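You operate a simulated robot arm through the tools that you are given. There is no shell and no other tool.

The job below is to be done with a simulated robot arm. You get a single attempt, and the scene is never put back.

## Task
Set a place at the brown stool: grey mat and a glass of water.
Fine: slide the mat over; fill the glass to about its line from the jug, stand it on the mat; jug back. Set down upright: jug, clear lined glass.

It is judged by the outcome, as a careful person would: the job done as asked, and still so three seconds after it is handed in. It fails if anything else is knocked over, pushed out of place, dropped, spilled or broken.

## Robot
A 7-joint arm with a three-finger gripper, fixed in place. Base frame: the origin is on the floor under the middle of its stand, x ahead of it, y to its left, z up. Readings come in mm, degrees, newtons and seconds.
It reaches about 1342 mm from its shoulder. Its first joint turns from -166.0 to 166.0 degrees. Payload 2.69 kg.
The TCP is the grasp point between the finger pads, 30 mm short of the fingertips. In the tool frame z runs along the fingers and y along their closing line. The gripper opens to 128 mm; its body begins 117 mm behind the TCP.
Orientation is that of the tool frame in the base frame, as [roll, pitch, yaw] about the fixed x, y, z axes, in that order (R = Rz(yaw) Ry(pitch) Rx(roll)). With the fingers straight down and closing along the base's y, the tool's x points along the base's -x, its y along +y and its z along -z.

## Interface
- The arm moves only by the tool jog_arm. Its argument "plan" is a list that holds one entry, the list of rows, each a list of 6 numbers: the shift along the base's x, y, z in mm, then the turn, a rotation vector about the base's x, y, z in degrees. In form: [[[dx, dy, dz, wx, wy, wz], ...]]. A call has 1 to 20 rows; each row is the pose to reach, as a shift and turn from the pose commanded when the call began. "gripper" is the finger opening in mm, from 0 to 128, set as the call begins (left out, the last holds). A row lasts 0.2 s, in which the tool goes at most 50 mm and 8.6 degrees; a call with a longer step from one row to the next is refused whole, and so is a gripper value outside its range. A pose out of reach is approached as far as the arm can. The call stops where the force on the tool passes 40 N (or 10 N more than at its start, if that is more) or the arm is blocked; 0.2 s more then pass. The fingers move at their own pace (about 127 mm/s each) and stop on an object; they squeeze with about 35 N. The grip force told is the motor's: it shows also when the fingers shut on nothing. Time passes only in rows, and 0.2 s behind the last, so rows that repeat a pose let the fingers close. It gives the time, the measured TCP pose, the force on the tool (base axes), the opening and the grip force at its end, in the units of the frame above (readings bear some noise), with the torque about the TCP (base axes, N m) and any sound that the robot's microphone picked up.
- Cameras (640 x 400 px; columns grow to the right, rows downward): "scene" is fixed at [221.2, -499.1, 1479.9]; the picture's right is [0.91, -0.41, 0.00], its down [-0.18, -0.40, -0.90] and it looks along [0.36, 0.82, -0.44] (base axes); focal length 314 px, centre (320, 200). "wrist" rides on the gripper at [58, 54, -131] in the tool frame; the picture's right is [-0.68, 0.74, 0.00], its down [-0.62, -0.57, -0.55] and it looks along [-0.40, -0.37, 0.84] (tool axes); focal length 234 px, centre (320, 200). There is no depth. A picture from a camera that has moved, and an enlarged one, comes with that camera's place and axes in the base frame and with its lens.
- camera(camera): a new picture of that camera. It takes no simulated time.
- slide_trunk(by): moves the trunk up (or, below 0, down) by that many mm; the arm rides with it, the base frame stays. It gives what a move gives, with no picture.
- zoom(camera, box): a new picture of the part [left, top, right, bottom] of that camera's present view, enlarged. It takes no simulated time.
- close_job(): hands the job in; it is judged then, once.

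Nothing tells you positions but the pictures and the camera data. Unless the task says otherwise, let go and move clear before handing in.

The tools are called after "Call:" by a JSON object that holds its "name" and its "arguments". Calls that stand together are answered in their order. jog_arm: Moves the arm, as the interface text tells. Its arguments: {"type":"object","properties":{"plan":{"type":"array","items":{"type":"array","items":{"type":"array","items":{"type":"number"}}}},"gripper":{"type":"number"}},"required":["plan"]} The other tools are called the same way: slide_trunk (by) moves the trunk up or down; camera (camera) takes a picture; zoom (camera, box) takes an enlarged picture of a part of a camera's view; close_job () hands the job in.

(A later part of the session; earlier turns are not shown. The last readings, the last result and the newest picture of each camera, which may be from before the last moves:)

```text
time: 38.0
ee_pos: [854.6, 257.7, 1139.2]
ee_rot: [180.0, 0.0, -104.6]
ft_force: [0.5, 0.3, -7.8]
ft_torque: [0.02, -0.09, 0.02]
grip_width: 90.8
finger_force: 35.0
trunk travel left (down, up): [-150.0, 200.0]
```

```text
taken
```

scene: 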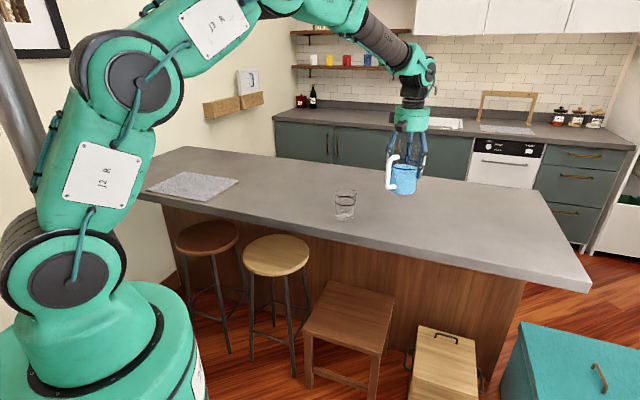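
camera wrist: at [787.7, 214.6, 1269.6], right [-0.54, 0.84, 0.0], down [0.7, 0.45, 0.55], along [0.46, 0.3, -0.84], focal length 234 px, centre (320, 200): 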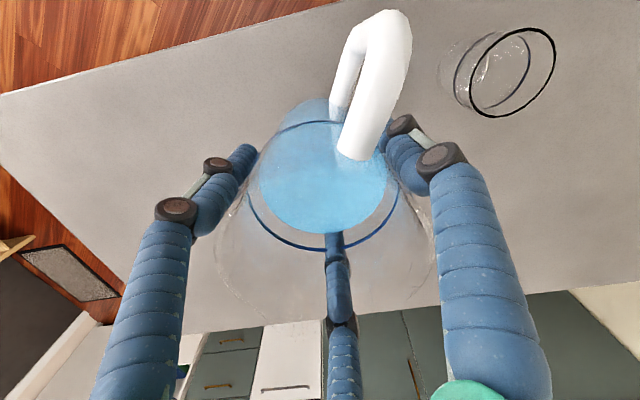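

The jug is up with no slip, about 0.8 kg. I'll carry it behind the glass while turning it so that the spout faces the counter's front, toward the glass.

Call:
{"name": "jog_arm", "arguments": {"plan": [[[-1, 4, 0, 0, 0, -3], [-3, 12, 0, 0, 0, -9], [-6, 23, 0, 0, 0, -17], [-9, 35, 0, 0, 0, -25], [-12, 47, 0, 0, 0, -33.3], [-15, 60, 0, 0, 0, -41.6], [-18, 73, 0, 0, 0, -50], [-21, 86, 0, 0, 0, -58.3], [-24, 99, 0, 0, 0, -66.6], [-27, 112, 0, 0, 0, -75], [-30, 125, 0, 0, 0, -83.3], [-33, 138, 0, 0, 0, -91.6], [-36, 151, 0, 0, 0, -100], [-39, 164, 0, 0, 0, -108.3], [-42, 176, 0, 0, 0, -116.6], [-45, 188, 0, 0, 0, -125], [-47, 199, 0, 0, 0, -133], [-49, 208, 0, 0, 0, -141], [-51, 213, 0, 0, 0, -147], [-52, 216, 0, 0, 0, -150]]], "gripper": 0}}

Call:
{"name": "camera", "arguments": {"camera": "wrist"}}

Call:
{"name": "camera", "arguments": {"camera": "scene"}}

```text
time: 42.2
ee_pos: [801.5, 473.8, 1138.6]
ee_rot: [-180.0, 0.0, 105.4]
ft_force: [0.3, -0.8, -7.2]
ft_torque: [-0.05, 0.06, 0.03]
grip_width: 90.6
finger_force: 35.5
trunk travel left (down, up): [-150.0, 200.0]
```

```text
taken
camera wrist: at [838.0, 545.0, 1268.3], right [0.89, -0.46, 0.0], down [-0.38, -0.74, 0.55], along [-0.25, -0.49, -0.84], focal length 234 px, centre (320, 200)
```

wrist: 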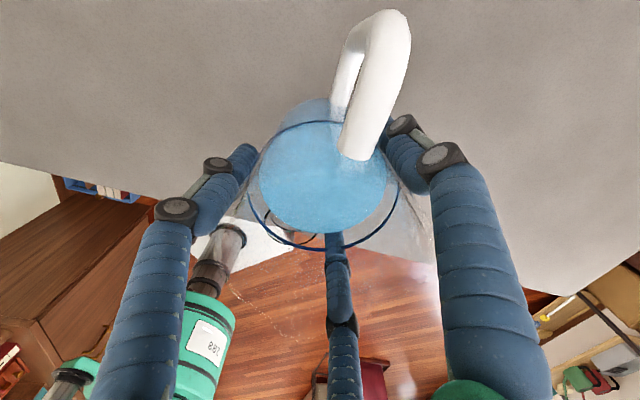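

```text
taken
```

scene: 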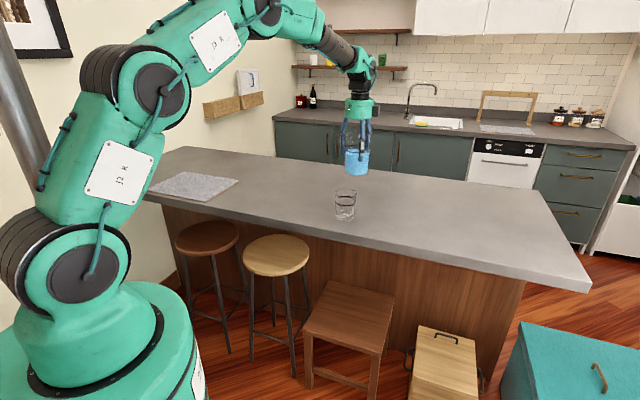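

Tilting the jug part way (45°, well before it can pour), still clear of the glass.

Call:
{"name": "jog_arm", "arguments": {"plan": [[[0, 0, 0, 1, -1, 0], [0, 0, 0, 3, -3, 0], [0, 0, 0, 5.5, -5.5, 0], [0, 0, 0, 8.2, -8.2, 0], [0, 0, 0, 11, -11, 0], [0, 0, 0, 13.8, -13.8, 0], [0, 0, 0, 16.6, -16.6, 0], [0, 0, 0, 19.4, -19.4, 0], [0, 0, 0, 22.2, -22.2, 0], [0, 0, 0, 25, -25, 0], [0, 0, 0, 27.5, -27.5, 0], [0, 0, 0, 29.7, -29.7, 0], [0, 0, 0, 31.2, -31.2, 0], [0, 0, 0, 31.8, -31.8, 0], [0, 0, 0, 31.8, -31.8, 0]]], "gripper": 0}}

Call:
{"name": "camera", "arguments": {"camera": "wrist"}}

Call:
{"name": "camera", "arguments": {"camera": "scene"}}

Call:
{"name": "zoom", "arguments": {"camera": "scene", "box": [280, 100, 440, 230]}}

```text
time: 45.4
ee_pos: [803.0, 474.4, 1139.9]
ee_rot: [139.1, -20.4, 113.2]
ft_force: [-0.9, 0.5, -5.9]
ft_torque: [-0.19, 0.12, 0.03]
grip_width: 90.7
finger_force: 34.3
trunk travel left (down, up): [-150.0, 200.0]
```

```text
taken
camera wrist: at [757.0, 464.4, 1284.4], right [0.83, -0.52, 0.22], down [-0.49, -0.85, -0.17], along [0.28, 0.04, -0.96], focal length 234 px, centre (320, 200)
```

wrist: 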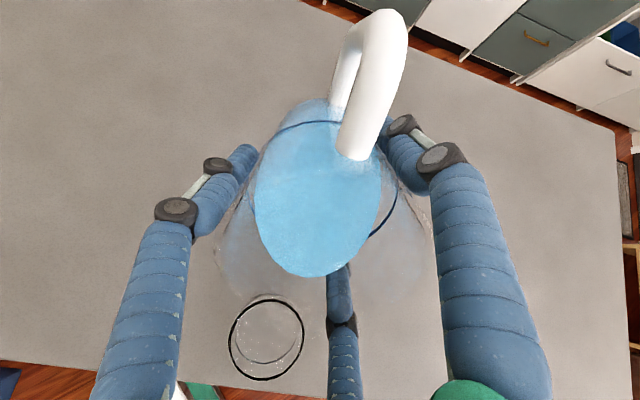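

```text
taken
```

scene: 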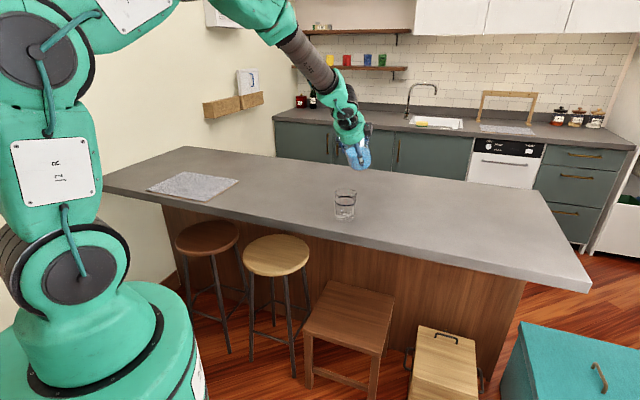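

```text
3.08 times, centred on (360, 165) of scene
camera zoom: at [221.2, -499.1, 1479.9], right [0.91, -0.41, 0.0], down [-0.18, -0.4, -0.9], along [0.36, 0.82, -0.44], focal length 967 px, centre (197, 308)
```

zoom: 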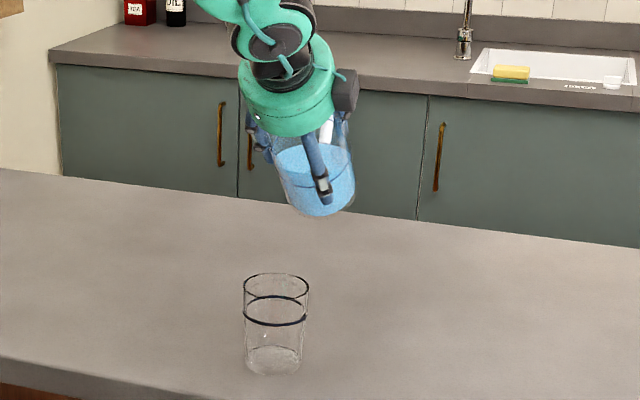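

Call:
{"name": "zoom", "arguments": {"camera": "wrist", "box": [200, 200, 440, 390]}}

```text
2.11 times, centred on (320, 295) of wrist
camera zoom: at [757.0, 464.4, 1284.4], right [0.83, -0.52, 0.22], down [-0.49, -0.85, -0.17], along [0.28, 0.04, -0.96], focal length 493 px, centre (320, 0)
```

zoom: 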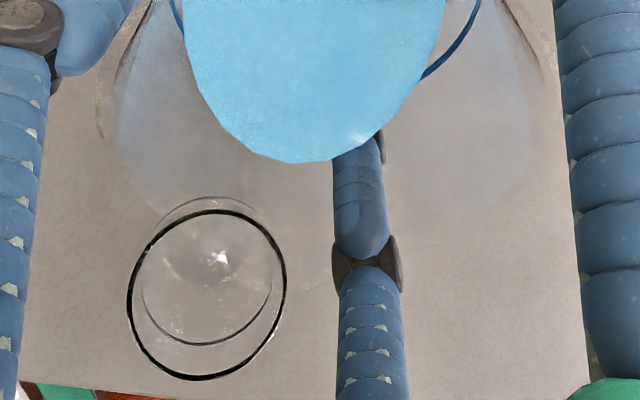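

The geometry is as planned: glass axis at (709,381), spout about 45 mm from it horizontally. I'll bring the tilted jug down so that the spout sits just above the glass's rim, slightly behind its centre.

Call:
{"name": "jog_arm", "arguments": {"plan": [[[-1, -1, -5, 0, 0, 0], [-4, -4, -15, 0, 0, 0], [-7, -7, -28, 0, 0, 0], [-10, -10, -41, 0, 0, 0], [-13, -13, -54, 0, 0, 0], [-16, -16, -67, 0, 0, 0], [-19, -19, -79, 0, 0, 0], [-21.5, -21.5, -88, 0, 0, 0], [-22.5, -22.3, -93, 0, 0, 0], [-22.5, -22.3, -94, 0, 0, 0], [-22.5, -22.3, -94, 0, 0, 0]]], "gripper": 0}}

Call:
{"name": "camera", "arguments": {"camera": "wrist"}}

Call:
{"name": "zoom", "arguments": {"camera": "scene", "box": [270, 120, 430, 240]}}

```text
time: 47.8
ee_pos: [779.6, 451.2, 1045.6]
ee_rot: [139.0, -20.5, 113.1]
ft_force: [-0.2, 0.7, -6.9]
ft_torque: [-0.16, 0.15, 0.01]
grip_width: 90.7
finger_force: 35.3
trunk travel left (down, up): [-150.0, 200.0]
```

```text
taken
camera wrist: at [735.1, 441.3, 1190.3], right [0.83, -0.52, 0.22], down [-0.49, -0.85, -0.17], along [0.28, 0.04, -0.96], focal length 234 px, centre (320, 200)
```

wrist: 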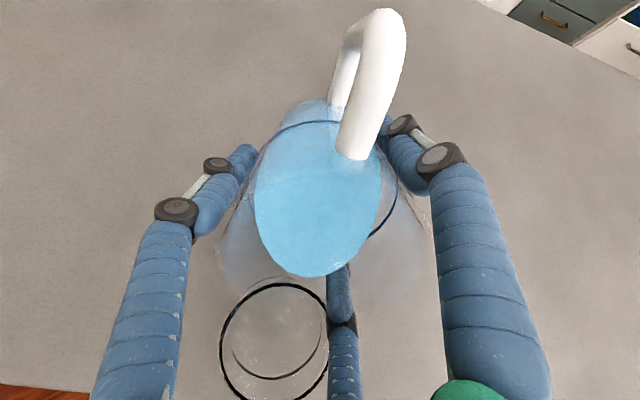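

```text
3.33 times, centred on (350, 180) of scene
camera zoom: at [221.2, -499.1, 1479.9], right [0.91, -0.41, 0.0], down [-0.18, -0.4, -0.9], along [0.36, 0.82, -0.44], focal length 1048 px, centre (220, 267)
```

zoom: 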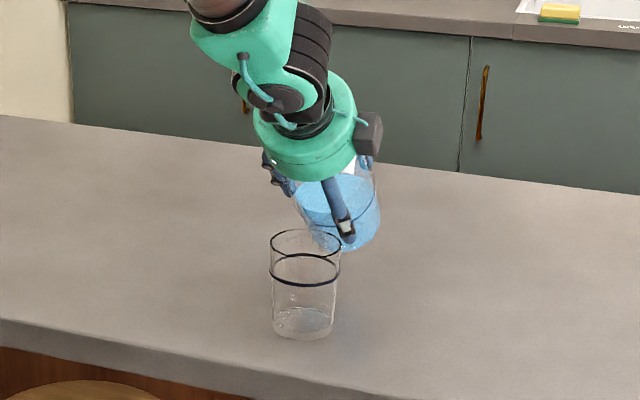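

The spout is above the glass opening with the stream line inside the rim. I'll nudge 7 mm sideways to centre it, then tilt slowly to 50°, watching for the first flow.

Call:
{"name": "jog_arm", "arguments": {"plan": [[[-2.5, 2.5, 0, 0, 0, 0], [-5, 5, 0, 0, 0, 0], [-5, 5, 0.7, 0.7, -0.7, 0], [-5, 5, 1.4, 1.4, -1.4, 0], [-5, 5, 2.1, 2.1, -2.1, 0], [-5.1, 4.9, 2.8, 2.8, -2.8, 0], [-5.2, 4.8, 3.5, 3.54, -3.54, 0], [-5.2, 4.8, 3.5, 3.54, -3.54, 0], [-5.2, 4.8, 3.5, 3.54, -3.54, 0]]], "gripper": 0}}

Call:
{"name": "camera", "arguments": {"camera": "wrist"}}

Call:
{"name": "zoom", "arguments": {"camera": "scene", "box": [300, 140, 400, 240]}}

```text
time: 49.8
ee_pos: [774.9, 456.5, 1048.8]
ee_rot: [134.0, -22.1, 115.1]
ft_force: [0.3, 0.6, -8.2]
ft_torque: [-0.15, 0.14, -0.05]
grip_width: 90.5
finger_force: 34.5
trunk travel left (down, up): [-150.0, 200.0]
```

```text
taken
camera wrist: at [720.5, 437.7, 1190.0], right [0.81, -0.53, 0.24], down [-0.48, -0.84, -0.26], along [0.33, 0.1, -0.94], focal length 234 px, centre (320, 200)
```

wrist: 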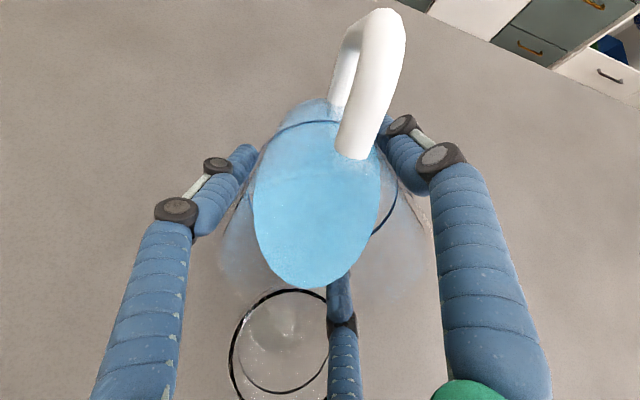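

```text
4.00 times, centred on (350, 190) of scene
camera zoom: at [221.2, -499.1, 1479.9], right [0.91, -0.41, 0.0], down [-0.18, -0.4, -0.9], along [0.36, 0.82, -0.44], focal length 1257 px, centre (200, 240)
```

zoom: 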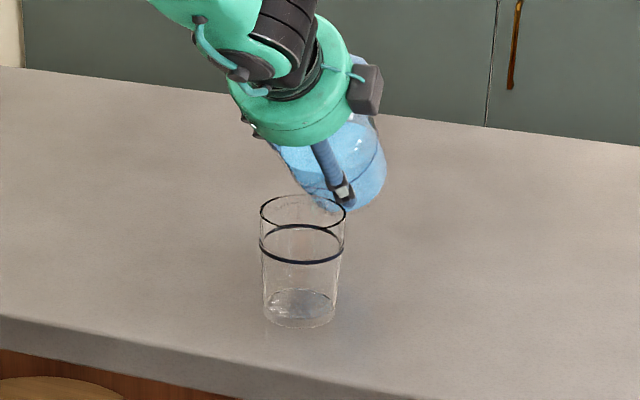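

No flow yet at 50°. I'll continue tilting in small steps.

Call:
{"name": "jog_arm", "arguments": {"plan": [[[-0.1, -0.1, 1.5, 0.7, -0.7, 0], [-0.2, -0.2, 2.9, 1.4, -1.4, 0], [-0.4, -0.4, 4.4, 2.1, -2.1, 0], [-0.5, -0.5, 5.9, 2.83, -2.83, 0], [-0.5, -0.5, 5.9, 2.83, -2.83, 0], [-0.5, -0.5, 5.9, 2.83, -2.83, 0]]], "gripper": 0}}

Call:
{"name": "camera", "arguments": {"camera": "wrist"}}

Call:
{"name": "zoom", "arguments": {"camera": "scene", "box": [300, 140, 400, 240]}}

```text
time: 51.2
ee_pos: [773.4, 455.8, 1053.2]
ee_rot: [129.9, -23.4, 116.6]
ft_force: [-0.1, -0.1, -7.8]
ft_torque: [-0.19, 0.18, 0.01]
grip_width: 90.8
finger_force: 34.7
trunk travel left (down, up): [-150.0, 200.0]
```

```text
taken
camera wrist: at [713.5, 429.8, 1191.5], right [0.8, -0.54, 0.25], down [-0.46, -0.83, -0.32], along [0.38, 0.14, -0.91], focal length 234 px, centre (320, 200)
```

wrist: 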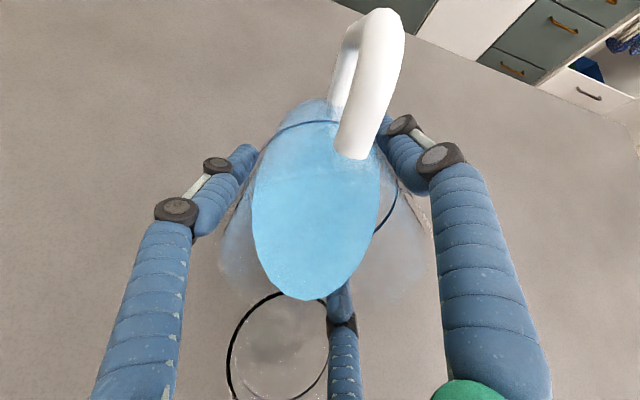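

```text
4.00 times, centred on (350, 190) of scene
camera zoom: at [221.2, -499.1, 1479.9], right [0.91, -0.41, 0.0], down [-0.18, -0.4, -0.9], along [0.36, 0.82, -0.44], focal length 1257 px, centre (200, 240)
```

zoom: 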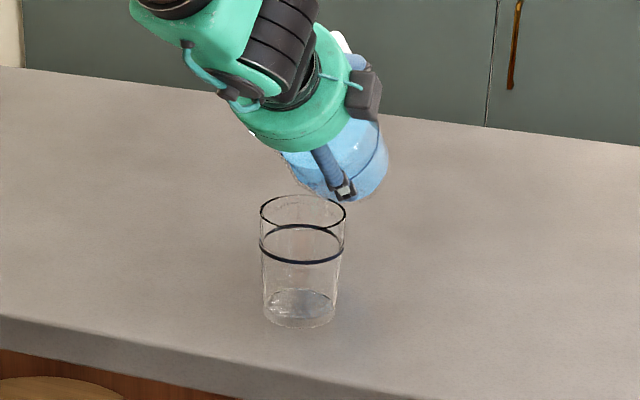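

Call:
{"name": "jog_arm", "arguments": {"plan": [[[-0.2, -0.2, 1.5, 0.7, -0.7, 0], [-0.4, -0.4, 2.9, 1.4, -1.4, 0], [-0.6, -0.6, 4.4, 2.1, -2.1, 0], [-0.8, -0.8, 5.9, 2.83, -2.83, 0], [-0.8, -0.8, 5.9, 2.83, -2.83, 0], [-0.8, -0.8, 5.9, 2.83, -2.83, 0]]], "gripper": 0}}

Call:
{"name": "camera", "arguments": {"camera": "wrist"}}

Call:
{"name": "zoom", "arguments": {"camera": "scene", "box": [300, 140, 400, 240]}}

```text
time: 52.6
ee_pos: [771.2, 453.6, 1061.3]
ee_rot: [125.8, -24.8, 118.3]
ft_force: [0.6, -0.6, -7.6]
ft_torque: [-0.16, 0.14, 0.0]
grip_width: 90.4
finger_force: 34.9
trunk travel left (down, up): [-150.0, 200.0]
```

```text
taken
camera wrist: at [705.2, 421.9, 1193.6], right [0.79, -0.56, 0.26], down [-0.45, -0.81, -0.38], along [0.42, 0.19, -0.89], focal length 234 px, centre (320, 200)
```

wrist: 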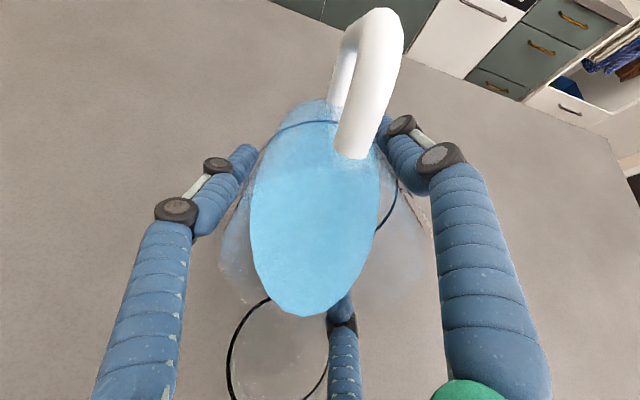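

```text
4.00 times, centred on (350, 190) of scene
camera zoom: at [221.2, -499.1, 1479.9], right [0.91, -0.41, 0.0], down [-0.18, -0.4, -0.9], along [0.36, 0.82, -0.44], focal length 1257 px, centre (200, 240)
```

zoom: 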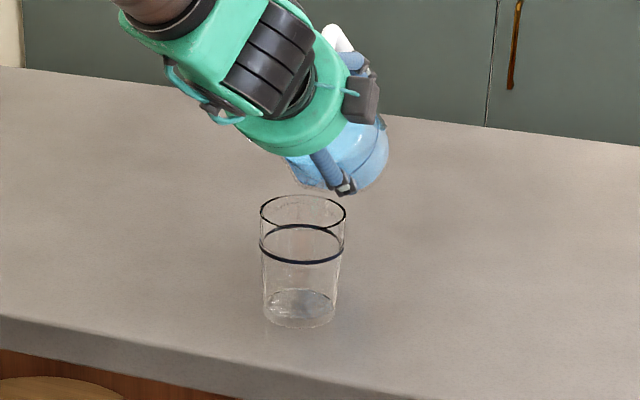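

Call:
{"name": "jog_arm", "arguments": {"plan": [[[-0.1, -0.1, 0.7, 0.35, -0.35, 0], [-0.25, -0.25, 1.5, 0.7, -0.7, 0], [-0.4, -0.4, 2.2, 1.05, -1.05, 0], [-0.5, -0.5, 2.9, 1.41, -1.41, 0], [-0.5, -0.5, 2.9, 1.41, -1.41, 0], [-0.5, -0.5, 2.9, 1.41, -1.41, 0]]], "gripper": 0}}

Call:
{"name": "camera", "arguments": {"camera": "wrist"}}

Call:
{"name": "zoom", "arguments": {"camera": "scene", "box": [300, 140, 400, 240]}}

```text
time: 54.0
ee_pos: [772.2, 453.7, 1062.6]
ee_rot: [123.6, -25.2, 119.1]
ft_force: [0.8, -0.2, -6.7]
ft_torque: [-0.15, 0.16, -0.02]
grip_width: 90.4
finger_force: 34.8
trunk travel left (down, up): [-150.0, 200.0]
```

```text
taken
camera wrist: at [701.9, 418.5, 1193.6], right [0.78, -0.56, 0.27], down [-0.44, -0.8, -0.41], along [0.45, 0.21, -0.87], focal length 234 px, centre (320, 200)
```

wrist: 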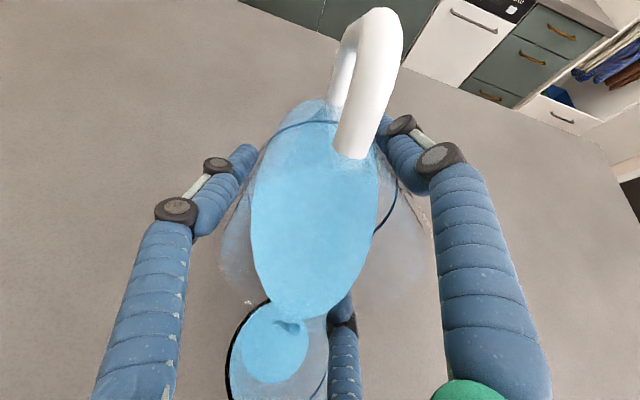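

```text
4.00 times, centred on (350, 190) of scene
camera zoom: at [221.2, -499.1, 1479.9], right [0.91, -0.41, 0.0], down [-0.18, -0.4, -0.9], along [0.36, 0.82, -0.44], focal length 1257 px, centre (200, 240)
```

zoom: 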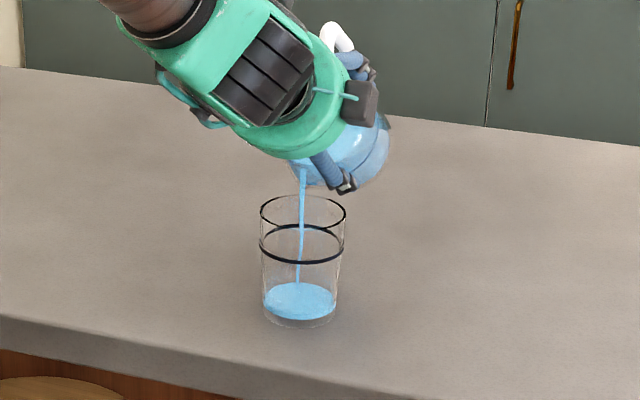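

Water is pouring cleanly into the middle of the glass. I'll hold this tilt and watch the level.

Call:
{"name": "jog_arm", "arguments": {"plan": [[[0, 0, 0, 0, 0, 0], [0, 0, 0, 0, 0, 0]]], "gripper": 0}}

Call:
{"name": "zoom", "arguments": {"camera": "scene", "box": [300, 140, 400, 240]}}

```text
time: 54.6
ee_pos: [771.6, 454.4, 1063.3]
ee_rot: [123.6, -25.2, 119.2]
ft_force: [0.9, 0.1, -8.2]
ft_torque: [-0.13, 0.13, -0.02]
grip_width: 90.7
finger_force: 34.9
trunk travel left (down, up): [-150.0, 200.0]
```

```text
4.00 times, centred on (350, 190) of scene
camera zoom: at [221.2, -499.1, 1479.9], right [0.91, -0.41, 0.0], down [-0.18, -0.4, -0.9], along [0.36, 0.82, -0.44], focal length 1257 px, centre (200, 240)
```

zoom: 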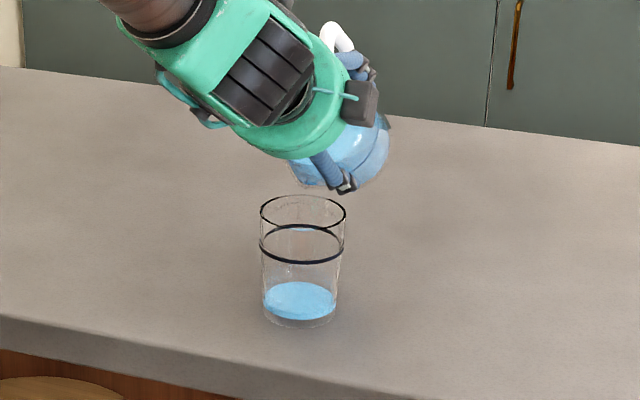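

The flow stops when the tilt holds, so it is nicely controllable. I'll go on in 2° steps.

Call:
{"name": "jog_arm", "arguments": {"plan": [[[-0.1, -0.1, 0.7, 0.35, -0.35, 0], [-0.3, -0.3, 1.4, 0.7, -0.7, 0], [-0.4, -0.4, 2.1, 1.05, -1.05, 0], [-0.55, -0.55, 2.8, 1.41, -1.41, 0], [-0.55, -0.55, 2.8, 1.41, -1.41, 0], [-0.55, -0.55, 2.8, 1.41, -1.41, 0], [-0.55, -0.55, 2.8, 1.41, -1.41, 0], [-0.55, -0.55, 2.8, 1.41, -1.41, 0]]], "gripper": 0}}

Call:
{"name": "zoom", "arguments": {"camera": "scene", "box": [300, 140, 400, 240]}}

Call:
{"name": "camera", "arguments": {"camera": "wrist"}}

```text
time: 56.4
ee_pos: [772.1, 454.4, 1066.2]
ee_rot: [121.5, -25.8, 120.1]
ft_force: [0.0, -0.4, -6.6]
ft_torque: [-0.17, 0.14, 0.0]
grip_width: 90.8
finger_force: 34.8
trunk travel left (down, up): [-150.0, 200.0]
```

```text
4.00 times, centred on (350, 190) of scene
camera zoom: at [221.2, -499.1, 1479.9], right [0.91, -0.41, 0.0], down [-0.18, -0.4, -0.9], along [0.36, 0.82, -0.44], focal length 1257 px, centre (200, 240)
```

zoom: 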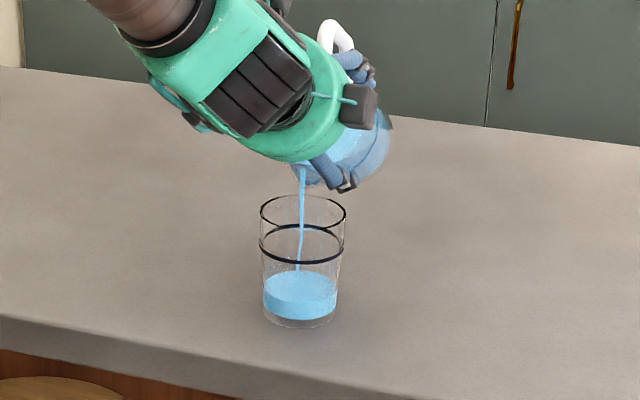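

```text
taken
camera wrist: at [698.1, 415.0, 1193.5], right [0.78, -0.57, 0.27], down [-0.42, -0.79, -0.44], along [0.47, 0.23, -0.85], focal length 234 px, centre (320, 200)
```

wrist: 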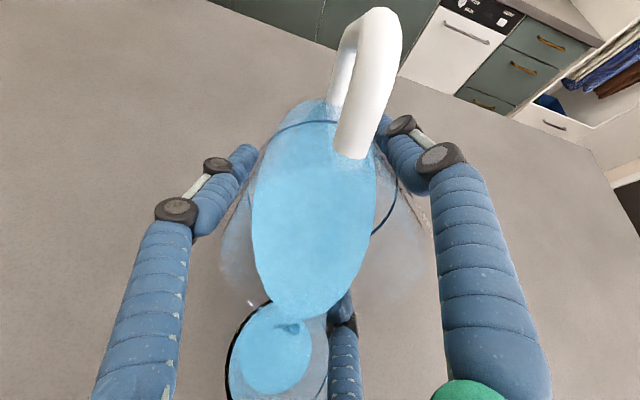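

Call:
{"name": "jog_arm", "arguments": {"plan": [[[0, 0, 0, 0, 0, 0], [0, 0, 0, 0, 0, 0]]], "gripper": 0}}

Call:
{"name": "zoom", "arguments": {"camera": "scene", "box": [300, 140, 400, 240]}}

```text
time: 57.0
ee_pos: [772.1, 455.3, 1065.5]
ee_rot: [121.5, -25.8, 120.1]
ft_force: [0.0, -1.4, -6.6]
ft_torque: [-0.14, 0.14, -0.01]
grip_width: 90.3
finger_force: 35.1
trunk travel left (down, up): [-150.0, 200.0]
```

```text
4.00 times, centred on (350, 190) of scene
camera zoom: at [221.2, -499.1, 1479.9], right [0.91, -0.41, 0.0], down [-0.18, -0.4, -0.9], along [0.36, 0.82, -0.44], focal length 1257 px, centre (200, 240)
```

zoom: 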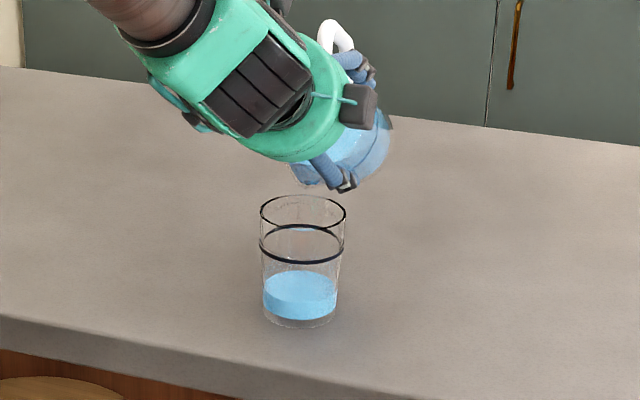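

Level is about a quarter of the way to the line. Next is a 3° step.

Call:
{"name": "jog_arm", "arguments": {"plan": [[[-0.15, -0.15, 0.7, 0.35, -0.35, 0], [-0.3, -0.3, 1.4, 0.7, -0.7, 0], [-0.45, -0.45, 2.1, 1.05, -1.05, 0], [-0.6, -0.6, 2.9, 1.41, -1.41, 0], [-0.75, -0.75, 3.6, 1.77, -1.77, 0], [-0.9, -0.9, 4.3, 2.12, -2.12, 0], [-0.9, -0.9, 4.3, 2.12, -2.12, 0], [-0.9, -0.9, 4.3, 2.12, -2.12, 0], [-0.9, -0.9, 4.3, 2.12, -2.12, 0], [-0.9, -0.9, 4.3, 2.12, -2.12, 0], [-0.9, -0.9, 4.3, 2.12, -2.12, 0], [-0.9, -0.9, 4.3, 2.12, -2.12, 0]]], "gripper": 0}}

Call:
{"name": "zoom", "arguments": {"camera": "scene", "box": [300, 140, 400, 240]}}

Call:
{"name": "camera", "arguments": {"camera": "wrist"}}

```text
time: 59.6
ee_pos: [770.5, 454.5, 1071.6]
ee_rot: [118.4, -26.5, 121.5]
ft_force: [0.4, 0.0, -6.7]
ft_torque: [-0.15, 0.16, 0.02]
grip_width: 90.5
finger_force: 35.2
trunk travel left (down, up): [-150.0, 200.0]
```

```text
4.00 times, centred on (350, 190) of scene
camera zoom: at [221.2, -499.1, 1479.9], right [0.91, -0.41, 0.0], down [-0.18, -0.4, -0.9], along [0.36, 0.82, -0.44], focal length 1257 px, centre (200, 240)
```

zoom: 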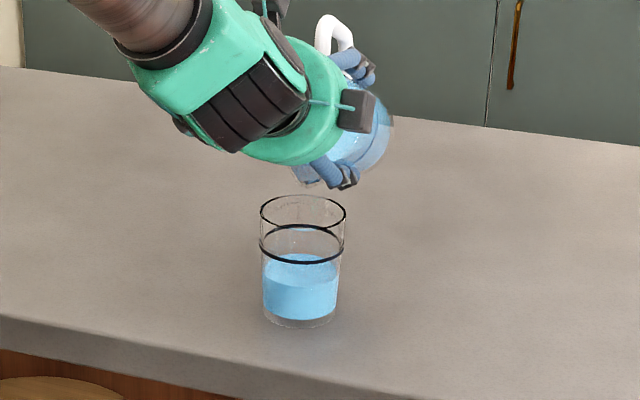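

```text
taken
camera wrist: at [692.4, 409.6, 1193.9], right [0.76, -0.58, 0.28], down [-0.41, -0.77, -0.49], along [0.5, 0.26, -0.83], focal length 234 px, centre (320, 200)
```

wrist: 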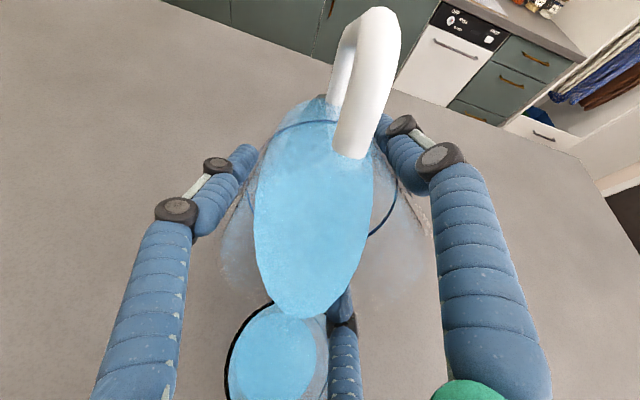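

About two thirds of the way. Another 3° step.

Call:
{"name": "jog_arm", "arguments": {"plan": [[[-0.2, -0.2, 0.7, 0.35, -0.35, 0], [-0.4, -0.4, 1.4, 0.7, -0.7, 0], [-0.6, -0.6, 2.1, 1.05, -1.05, 0], [-0.8, -0.8, 2.8, 1.41, -1.41, 0], [-1, -1, 3.5, 1.77, -1.77, 0], [-1.2, -1.2, 4.2, 2.12, -2.12, 0], [-1.2, -1.2, 4.2, 2.12, -2.12, 0], [-1.2, -1.2, 4.2, 2.12, -2.12, 0], [-1.2, -1.2, 4.2, 2.12, -2.12, 0], [-1.2, -1.2, 4.2, 2.12, -2.12, 0], [-1.2, -1.2, 4.2, 2.12, -2.12, 0], [-1.2, -1.2, 4.2, 2.12, -2.12, 0]]], "gripper": 0}}

Call:
{"name": "zoom", "arguments": {"camera": "scene", "box": [300, 140, 400, 240]}}

Call:
{"name": "camera", "arguments": {"camera": "wrist"}}

```text
time: 62.2
ee_pos: [769.9, 451.8, 1074.7]
ee_rot: [115.0, -27.2, 122.9]
ft_force: [-0.1, 0.3, -5.8]
ft_torque: [-0.12, 0.13, 0.0]
grip_width: 90.7
finger_force: 35.0
trunk travel left (down, up): [-150.0, 200.0]
```

```text
4.00 times, centred on (350, 190) of scene
camera zoom: at [221.2, -499.1, 1479.9], right [0.91, -0.41, 0.0], down [-0.18, -0.4, -0.9], along [0.36, 0.82, -0.44], focal length 1257 px, centre (200, 240)
```

zoom: 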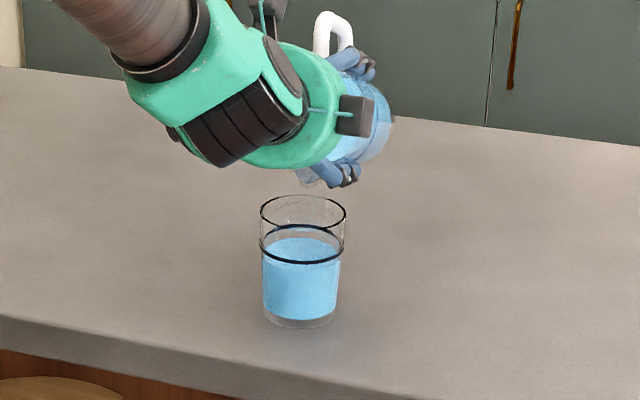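

```text
taken
camera wrist: at [687.0, 403.7, 1193.7], right [0.75, -0.59, 0.29], down [-0.39, -0.75, -0.53], along [0.53, 0.29, -0.8], focal length 234 px, centre (320, 200)
```

wrist: 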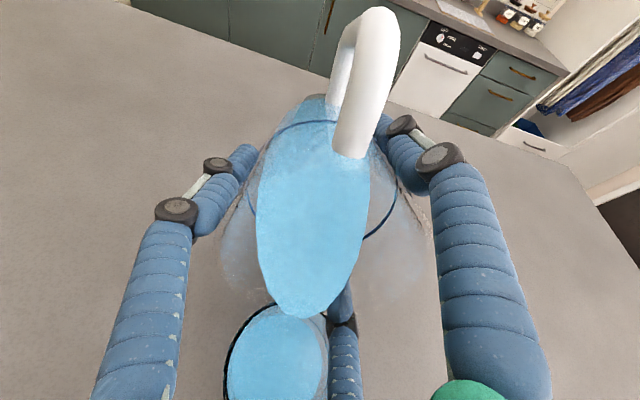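

Call:
{"name": "zoom", "arguments": {"camera": "scene", "box": [320, 180, 370, 225]}}

```text
8.89 times, centred on (345, 202) of scene
camera zoom: at [221.2, -499.1, 1479.9], right [0.91, -0.41, 0.0], down [-0.18, -0.4, -0.9], along [0.36, 0.82, -0.44], focal length 2793 px, centre (98, 178)
```

zoom: 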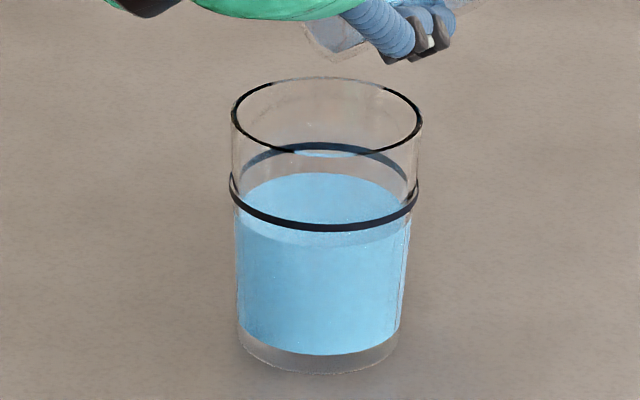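

About 10 mm below the line. Next is 1.8° more, slowly.

Call:
{"name": "jog_arm", "arguments": {"plan": [[[-0.2, -0.2, 0.6, 0.32, -0.32, 0], [-0.4, -0.4, 1.2, 0.64, -0.64, 0], [-0.6, -0.6, 1.8, 0.95, -0.95, 0], [-0.8, -0.8, 2.4, 1.27, -1.27, 0], [-0.8, -0.8, 2.4, 1.27, -1.27, 0], [-0.8, -0.8, 2.4, 1.27, -1.27, 0], [-0.8, -0.8, 2.4, 1.27, -1.27, 0], [-0.8, -0.8, 2.4, 1.27, -1.27, 0], [-0.8, -0.8, 2.4, 1.27, -1.27, 0], [-0.8, -0.8, 2.4, 1.27, -1.27, 0]]], "gripper": 0}}

Call:
{"name": "zoom", "arguments": {"camera": "scene", "box": [320, 180, 370, 225]}}

```text
time: 64.4
ee_pos: [768.4, 451.5, 1077.5]
ee_rot: [113.0, -27.5, 123.9]
ft_force: [0.1, 0.2, -5.0]
ft_torque: [-0.09, 0.13, -0.03]
grip_width: 90.6
finger_force: 35.3
trunk travel left (down, up): [-150.0, 200.0]
```

```text
8.89 times, centred on (345, 202) of scene
camera zoom: at [221.2, -499.1, 1479.9], right [0.91, -0.41, 0.0], down [-0.18, -0.4, -0.9], along [0.36, 0.82, -0.44], focal length 2793 px, centre (98, 178)
```

zoom: 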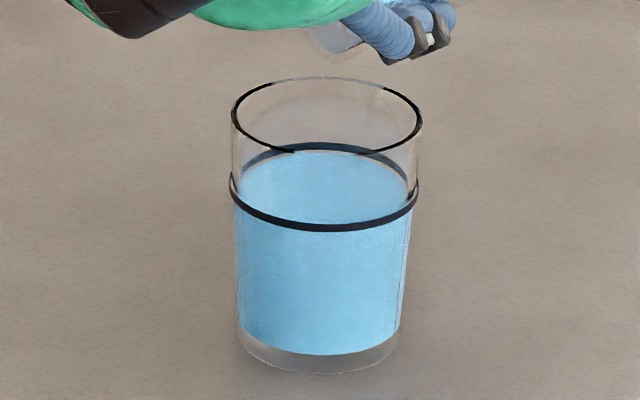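

The level is right at the line. I'll tilt the jug back, keeping the spout over the glass until it is well below pouring angle, then lift away.

Call:
{"name": "jog_arm", "arguments": {"plan": [[[0.8, 0.8, -1.6, -1.35, 1.35, 0], [1.55, 1.55, -3.2, -2.69, 2.69, 0], [2.2, 2.2, -5, -4.1, 4.1, 0], [2.9, 2.9, -6.9, -5.52, 5.52, 0], [3.5, 3.5, -8.8, -6.93, 6.93, 0], [4, 4, -10.6, -8.34, 8.34, 0], [4.4, 4.4, -12.5, -9.75, 9.75, 0], [4.7, 4.7, -14.5, -11.17, 11.17, 0], [5, 5, -16.4, -12.6, 12.6, 0], [5.2, 5.2, -18.4, -14, 14, 0], [7, 7, -10, -14, 14, 0], [10, 10, 5, -14, 14, 0], [14, 14, 22, -14, 14, 0], [18, 18, 40, -14, 14, 0], [22, 22, 58, -14, 14, 0], [26, 26, 72, -14, 14, 0], [29, 29, 80, -14, 14, 0], [30, 30, 83, -14, 14, 0]]], "gripper": 0}}

Call:
{"name": "camera", "arguments": {"camera": "wrist"}}

Call:
{"name": "camera", "arguments": {"camera": "scene"}}

Call:
{"name": "zoom", "arguments": {"camera": "scene", "box": [300, 140, 400, 240]}}

```text
time: 68.2
ee_pos: [801.0, 481.4, 1159.5]
ee_rot: [134.0, -22.2, 115.0]
ft_force: [-0.1, 0.3, -6.4]
ft_torque: [-0.09, 0.11, -0.02]
grip_width: 90.4
finger_force: 35.0
trunk travel left (down, up): [-150.0, 200.0]
```

```text
taken
camera wrist: at [746.1, 461.8, 1301.6], right [0.81, -0.53, 0.24], down [-0.48, -0.84, -0.26], along [0.33, 0.1, -0.94], focal length 234 px, centre (320, 200)
```

wrist: 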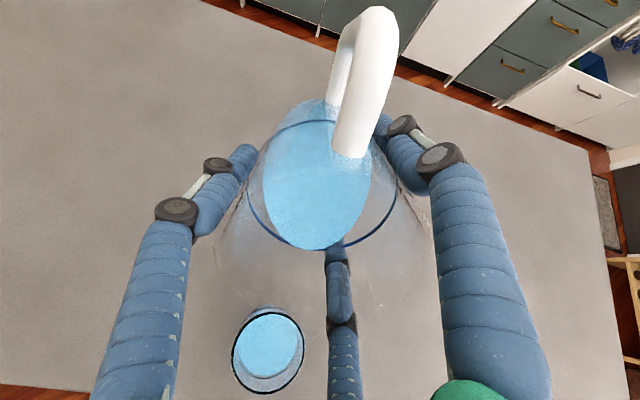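

```text
taken
```

scene: 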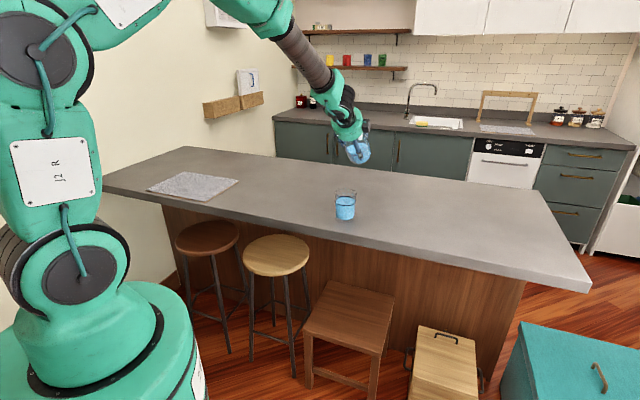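

```text
4.00 times, centred on (350, 190) of scene
camera zoom: at [221.2, -499.1, 1479.9], right [0.91, -0.41, 0.0], down [-0.18, -0.4, -0.9], along [0.36, 0.82, -0.44], focal length 1257 px, centre (200, 240)
```

zoom: 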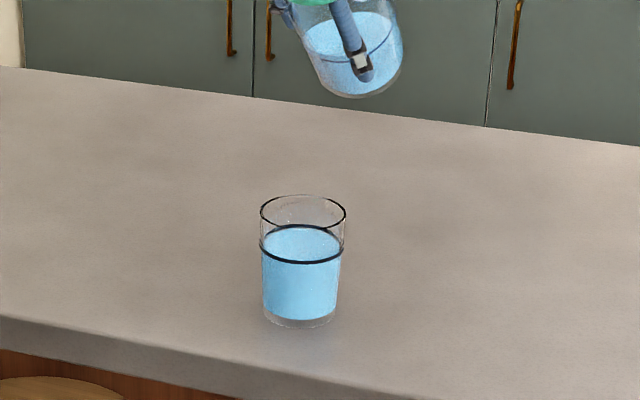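

The glass is filled to its line with no spill seen. I'll level the jug and carry it back to its original spot and heading.

Call:
{"name": "jog_arm", "arguments": {"plan": [[[0, 0, 0, -1, 1, 0], [0, 0, 0, -3, 3, 0], [0, 0, 0, -6, 6, 0], [0, 0, 0, -9, 9, 0], [0, 0, 0, -12, 12, 0], [0, 0, 0, -15, 15, 0], [0, 0, 0, -18, 18, 0], [0, 0, 0, -21, 21, 0], [0, 0, 0, -24, 24, 0], [0, 0, 0, -27, 27, 0], [0, 0, 0, -30, 30, 0], [0, 0, 0, -32.5, 32.5, 0], [0, 0, 0, -34.5, 34.5, 0], [0, 0, 0, -35.33, 35.33, 0], [0, 0, 0, -35.33, 35.33, 0]]], "gripper": 0}}

Call:
{"name": "jog_arm", "arguments": {"plan": [[[1, -5, 0, 0, 0, 3], [3, -13, 0, 0, 0, 9], [6, -24, 0, 0, 0, 17], [9, -36, 0, 0, 0, 25], [12, -48, 0, 0, 0, 33.3], [15, -61, 0, 0, 0, 41.6], [18, -74, 0, 0, 0, 50], [21, -87, 0, 0, 0, 58.3], [24, -101, 0, 0, 0, 66.6], [27, -115, 0, 0, 0, 75], [30, -128, 0, 0, 0, 83.3], [33, -142, 0, 0, 0, 91.6], [36, -155, 0, 0, 0, 100], [39, -168, 0, 0, 0, 108.3], [42, -181, 0, 0, 0, 116.6], [45, -194, 0, 0, 0, 125], [48, -206, 0, 0, 0, 133], [51, -215, 0, 0, 0, 141], [54, -221, 0, 0, 0, 147], [54.95, -223.25, 0, 0, 0, 150]]], "gripper": 0}}

Call:
{"name": "camera", "arguments": {"camera": "wrist"}}

Call:
{"name": "camera", "arguments": {"camera": "scene"}}

```text
time: 71.4
ee_pos: [800.5, 481.8, 1160.1]
ee_rot: [-180.0, 0.0, 105.6]
ft_force: [0.4, 0.0, -5.2]
ft_torque: [-0.04, 0.05, 0.01]
grip_width: 90.5
finger_force: 35.1
trunk travel left (down, up): [-150.0, 200.0]
```

```text
time: 75.6
ee_pos: [854.2, 258.2, 1160.0]
ee_rot: [180.0, 0.1, -104.5]
ft_force: [-0.3, -0.1, -5.5]
ft_torque: [0.01, -0.09, 0.03]
grip_width: 90.5
finger_force: 35.0
trunk travel left (down, up): [-150.0, 200.0]
```

```text
taken
camera wrist: at [787.7, 215.1, 1290.6], right [-0.55, 0.84, 0.0], down [0.7, 0.46, 0.55], along [0.46, 0.3, -0.84], focal length 234 px, centre (320, 200)
```

wrist: 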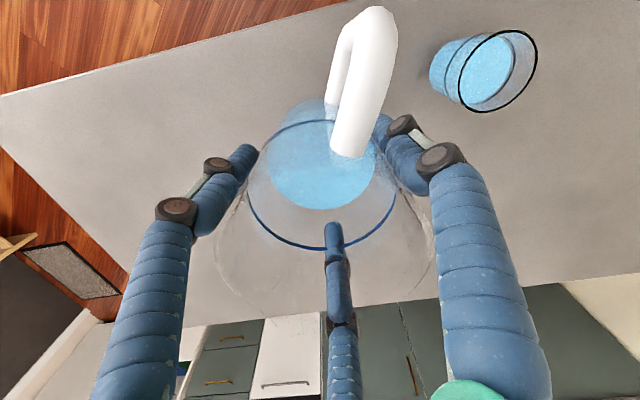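

```text
taken
```

scene: 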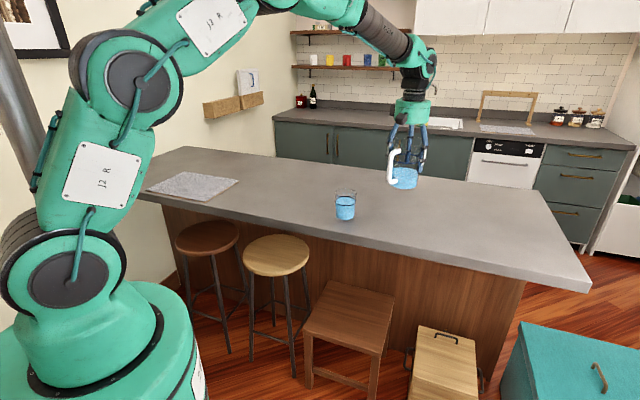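

The jug has turned a few degrees in the grip. I'll check it closely before setting it down.

Call:
{"name": "zoom", "arguments": {"camera": "scene", "box": [360, 120, 450, 200]}}

Call:
{"name": "zoom", "arguments": {"camera": "wrist", "box": [200, 0, 440, 320]}}

```text
5.00 times, centred on (405, 160) of scene
camera zoom: at [221.2, -499.1, 1479.9], right [0.91, -0.41, 0.0], down [-0.18, -0.4, -0.9], along [0.36, 0.82, -0.44], focal length 1571 px, centre (-105, 400)
```

zoom: 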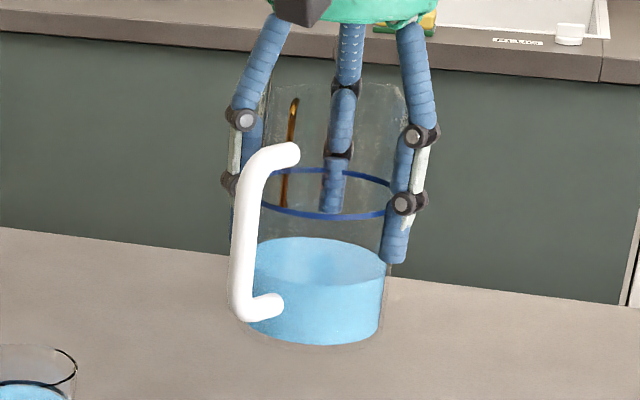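

```text
1.25 times, centred on (320, 160) of wrist
camera zoom: at [787.7, 215.1, 1290.6], right [-0.55, 0.84, 0.0], down [0.7, 0.46, 0.55], along [0.46, 0.3, -0.84], focal length 293 px, centre (320, 250)
```

zoom: 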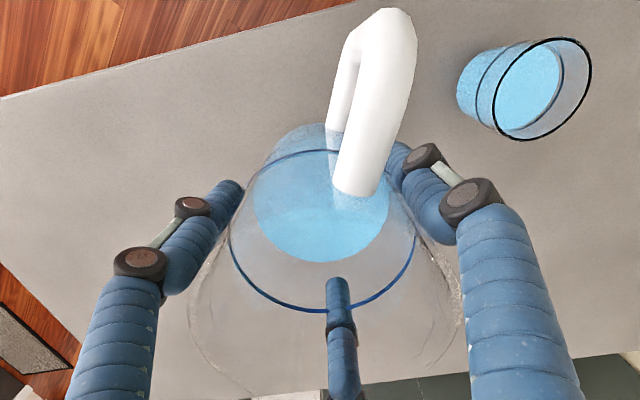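

The jug is hanging plumb, turned about 4–5° about its axis. I'll correct that with a small yaw and lower it toward the counter.

Call:
{"name": "jog_arm", "arguments": {"plan": [[[0, 0, -5, 0, 0, -1.5], [0, 0, -15, 0, 0, -3], [0, 0, -29, 0, 0, -4.5], [0, 0, -44, 0, 0, -4.5], [0, 0, -59, 0, 0, -4.5], [0, 0, -74, 0, 0, -4.5], [0, 0, -89, 0, 0, -4.5], [0, 0, -103, 0, 0, -4.5], [0, 0, -116, 0, 0, -4.5], [0, 0, -127, 0, 0, -4.5], [0, 0, -136, 0, 0, -4.5], [0, 0, -142, 0, 0, -4.5], [0, 0, -146, 0, 0, -4.5], [0, 0, -148, 0, 0, -4.5], [0, 0, -148, 0, 0, -4.5]]], "gripper": 0}}

Call:
{"name": "zoom", "arguments": {"camera": "scene", "box": [340, 150, 460, 240]}}

```text
time: 78.8
ee_pos: [854.7, 258.8, 1012.6]
ee_rot: [-179.9, 0.1, -108.9]
ft_force: [0.1, 0.7, -5.9]
ft_torque: [0.01, -0.06, 0.01]
grip_width: 90.5
finger_force: 34.7
trunk travel left (down, up): [-150.0, 200.0]
```

```text
4.44 times, centred on (400, 195) of scene
camera zoom: at [221.2, -499.1, 1479.9], right [0.91, -0.41, 0.0], down [-0.18, -0.4, -0.9], along [0.36, 0.82, -0.44], focal length 1397 px, centre (-36, 222)
```

zoom: 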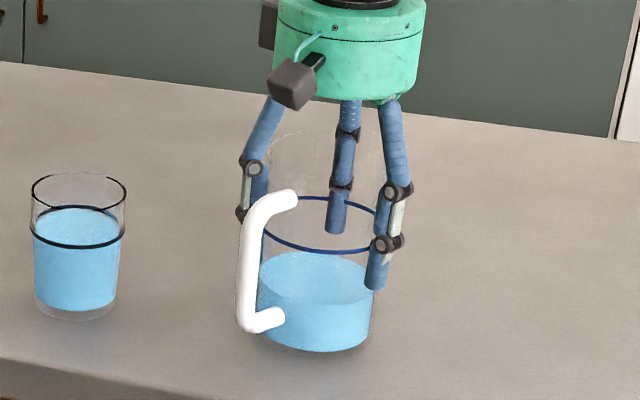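

Call:
{"name": "jog_arm", "arguments": {"plan": [[[0, 0, -1.5, 0, 0, 0], [0, 0, -3, 0, 0, 0], [0, 0, -4, 0, 0, 0], [0, 0, -4.5, 0, 0, 0]]], "gripper": 0}}

```text
time: 79.8
ee_pos: [853.1, 257.4, 1010.3]
ee_rot: [-179.9, 0.1, -108.9]
ft_force: [-3.2, 1.5, 6.2]
ft_torque: [0.47, 0.58, -0.01]
grip_width: 90.6
finger_force: 35.1
trunk travel left (down, up): [-150.0, 200.0]
```

One edge of the jug's base touches first (a slight lean in the grip). I'll rotate about 1° to level it on the counter before releasing.

Call:
{"name": "jog_arm", "arguments": {"plan": [[[0, 0, 0.3, 0.3, 0.36, 0], [0, 0, 0.6, 0.6, 0.72, 0], [0, 0, 0.6, 0.6, 0.72, 0]]], "gripper": 0}}

```text
time: 80.6
ee_pos: [854.3, 258.3, 1009.6]
ee_rot: [179.2, 0.5, -108.9]
ft_force: [3.5, -2.1, 5.7]
ft_torque: [-0.55, -0.77, 0.02]
grip_width: 90.5
finger_force: 34.9
trunk travel left (down, up): [-150.0, 200.0]
```

Call:
{"name": "jog_arm", "arguments": {"plan": [[[0, 0, 0.2, -0.2, -0.2, 0], [0, 0, 0.4, -0.33, -0.4, 0], [0, 0, 0.4, -0.33, -0.4, 0]]], "gripper": 0}}

```text
time: 81.4
ee_pos: [853.6, 258.2, 1009.0]
ee_rot: [179.6, 0.2, -109.1]
ft_force: [0.4, 6.3, 9.1]
ft_torque: [0.46, 0.18, -0.14]
grip_width: 90.7
finger_force: 35.2
trunk travel left (down, up): [-150.0, 200.0]
```

Call:
{"name": "jog_arm", "arguments": {"plan": [[[0, 0, 0.5, 0, 0, 0], [0, 0, 0.9, 0, 0, 0], [0, 0, 0.9, 0, 0, 0]]], "gripper": 0}}

```text
time: 82.2
ee_pos: [852.3, 258.8, 1009.5]
ee_rot: [179.6, 0.2, -109.0]
ft_force: [1.8, 2.1, 3.1]
ft_torque: [0.17, -0.51, 0.05]
grip_width: 90.1
finger_force: 34.6
trunk travel left (down, up): [-150.0, 200.0]
```

The jug stands on the counter with light contact. Releasing.

Call:
{"name": "jog_arm", "arguments": {"plan": [[[0, 0, 0, 0, 0, 0], [0, 0, 0, 0, 0, 0], [0, 0, 0, 0, 0, 0]]], "gripper": 100}}

Call:
{"name": "jog_arm", "arguments": {"plan": [[[0, 0, 0, 0, 0, 0], [0, 0, 0, 0, 0, 0], [0, 0, 0, 0, 0, 0]]], "gripper": 128}}

Call:
{"name": "zoom", "arguments": {"camera": "scene", "box": [340, 150, 460, 240]}}

Call:
{"name": "camera", "arguments": {"camera": "wrist"}}

```text
time: 83.0
ee_pos: [854.9, 258.1, 1009.1]
ee_rot: [179.7, 0.1, -108.9]
ft_force: [-0.4, -0.4, -1.2]
ft_torque: [0.02, 0.0, -0.01]
grip_width: 100.0
finger_force: 0.2
trunk travel left (down, up): [-150.0, 200.0]
```

```text
time: 83.8
ee_pos: [853.9, 258.1, 1010.3]
ee_rot: [179.6, 0.1, -109.0]
ft_force: [0.9, 1.0, -0.3]
ft_torque: [0.01, -0.01, 0.01]
grip_width: 127.9
finger_force: 0.1
trunk travel left (down, up): [-150.0, 200.0]
```

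```text
4.44 times, centred on (400, 195) of scene
camera zoom: at [221.2, -499.1, 1479.9], right [0.91, -0.41, 0.0], down [-0.18, -0.4, -0.9], along [0.36, 0.82, -0.44], focal length 1397 px, centre (-36, 222)
```

zoom: 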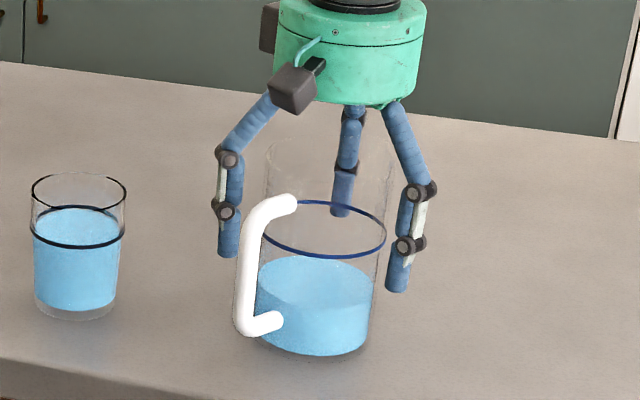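

```text
taken
camera wrist: at [784.7, 219.7, 1140.2], right [-0.48, 0.88, 0.01], down [0.74, 0.4, 0.55], along [0.48, 0.27, -0.84], focal length 234 px, centre (320, 200)
```

wrist: 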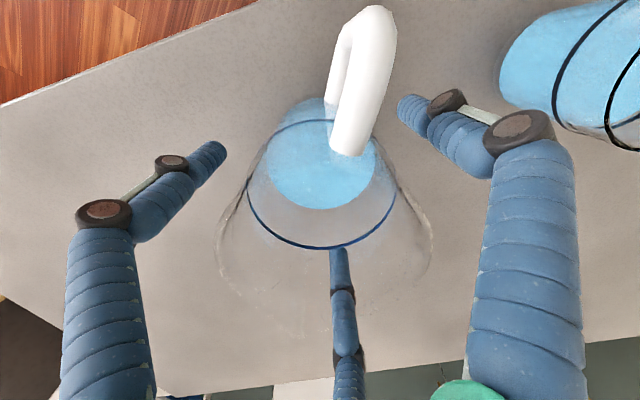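

The jug is upright and back at its place. I'll lift straight up clear of it.

Call:
{"name": "jog_arm", "arguments": {"plan": [[[0, 0, 10, -0.1, -0.1, 0], [0, 0, 25, -0.27, -0.32, 0], [0, 0, 45, -0.27, -0.32, 0], [0, 0, 65, -0.27, -0.32, 0], [0, 0, 90, -0.27, -0.32, 0], [0, 0, 120, -0.27, -0.32, 0], [0, 0, 150, -0.27, -0.32, 0], [0, 0, 180, -0.27, -0.32, 0], [0, 0, 200, -0.27, -0.32, 0], [0, 0, 200, -0.27, -0.32, 0]]], "gripper": 128}}

Call:
{"name": "camera", "arguments": {"camera": "scene"}}

Call:
{"name": "camera", "arguments": {"camera": "wrist"}}

```text
time: 86.0
ee_pos: [853.9, 259.4, 1209.9]
ee_rot: [-179.9, 0.0, -108.9]
ft_force: [-0.1, 0.2, 0.2]
ft_torque: [0.0, -0.03, -0.01]
grip_width: 127.9
finger_force: 0.0
trunk travel left (down, up): [-150.0, 200.0]
```

```text
taken
```

scene: 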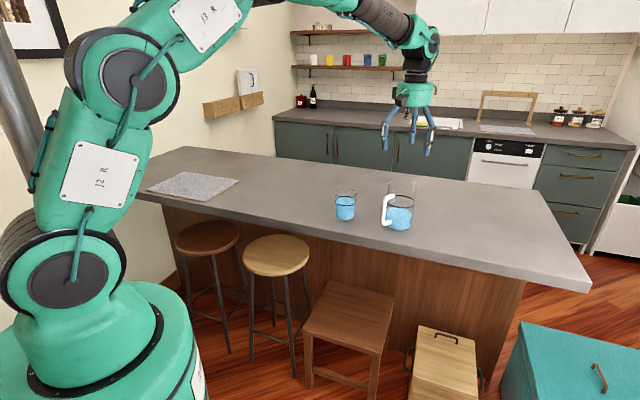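

```text
taken
camera wrist: at [783.6, 221.0, 1339.9], right [-0.48, 0.88, 0.0], down [0.74, 0.4, 0.55], along [0.48, 0.26, -0.84], focal length 234 px, centre (320, 200)
```

wrist: 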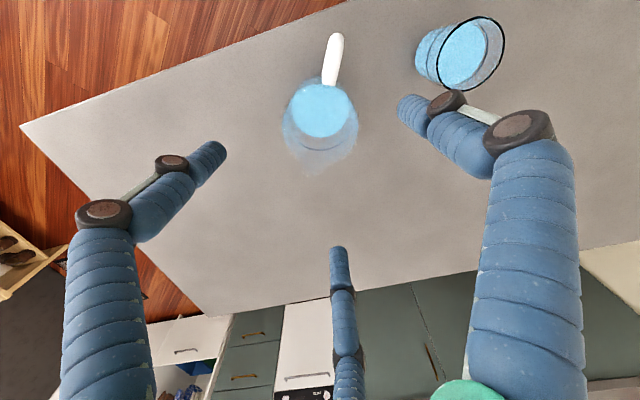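

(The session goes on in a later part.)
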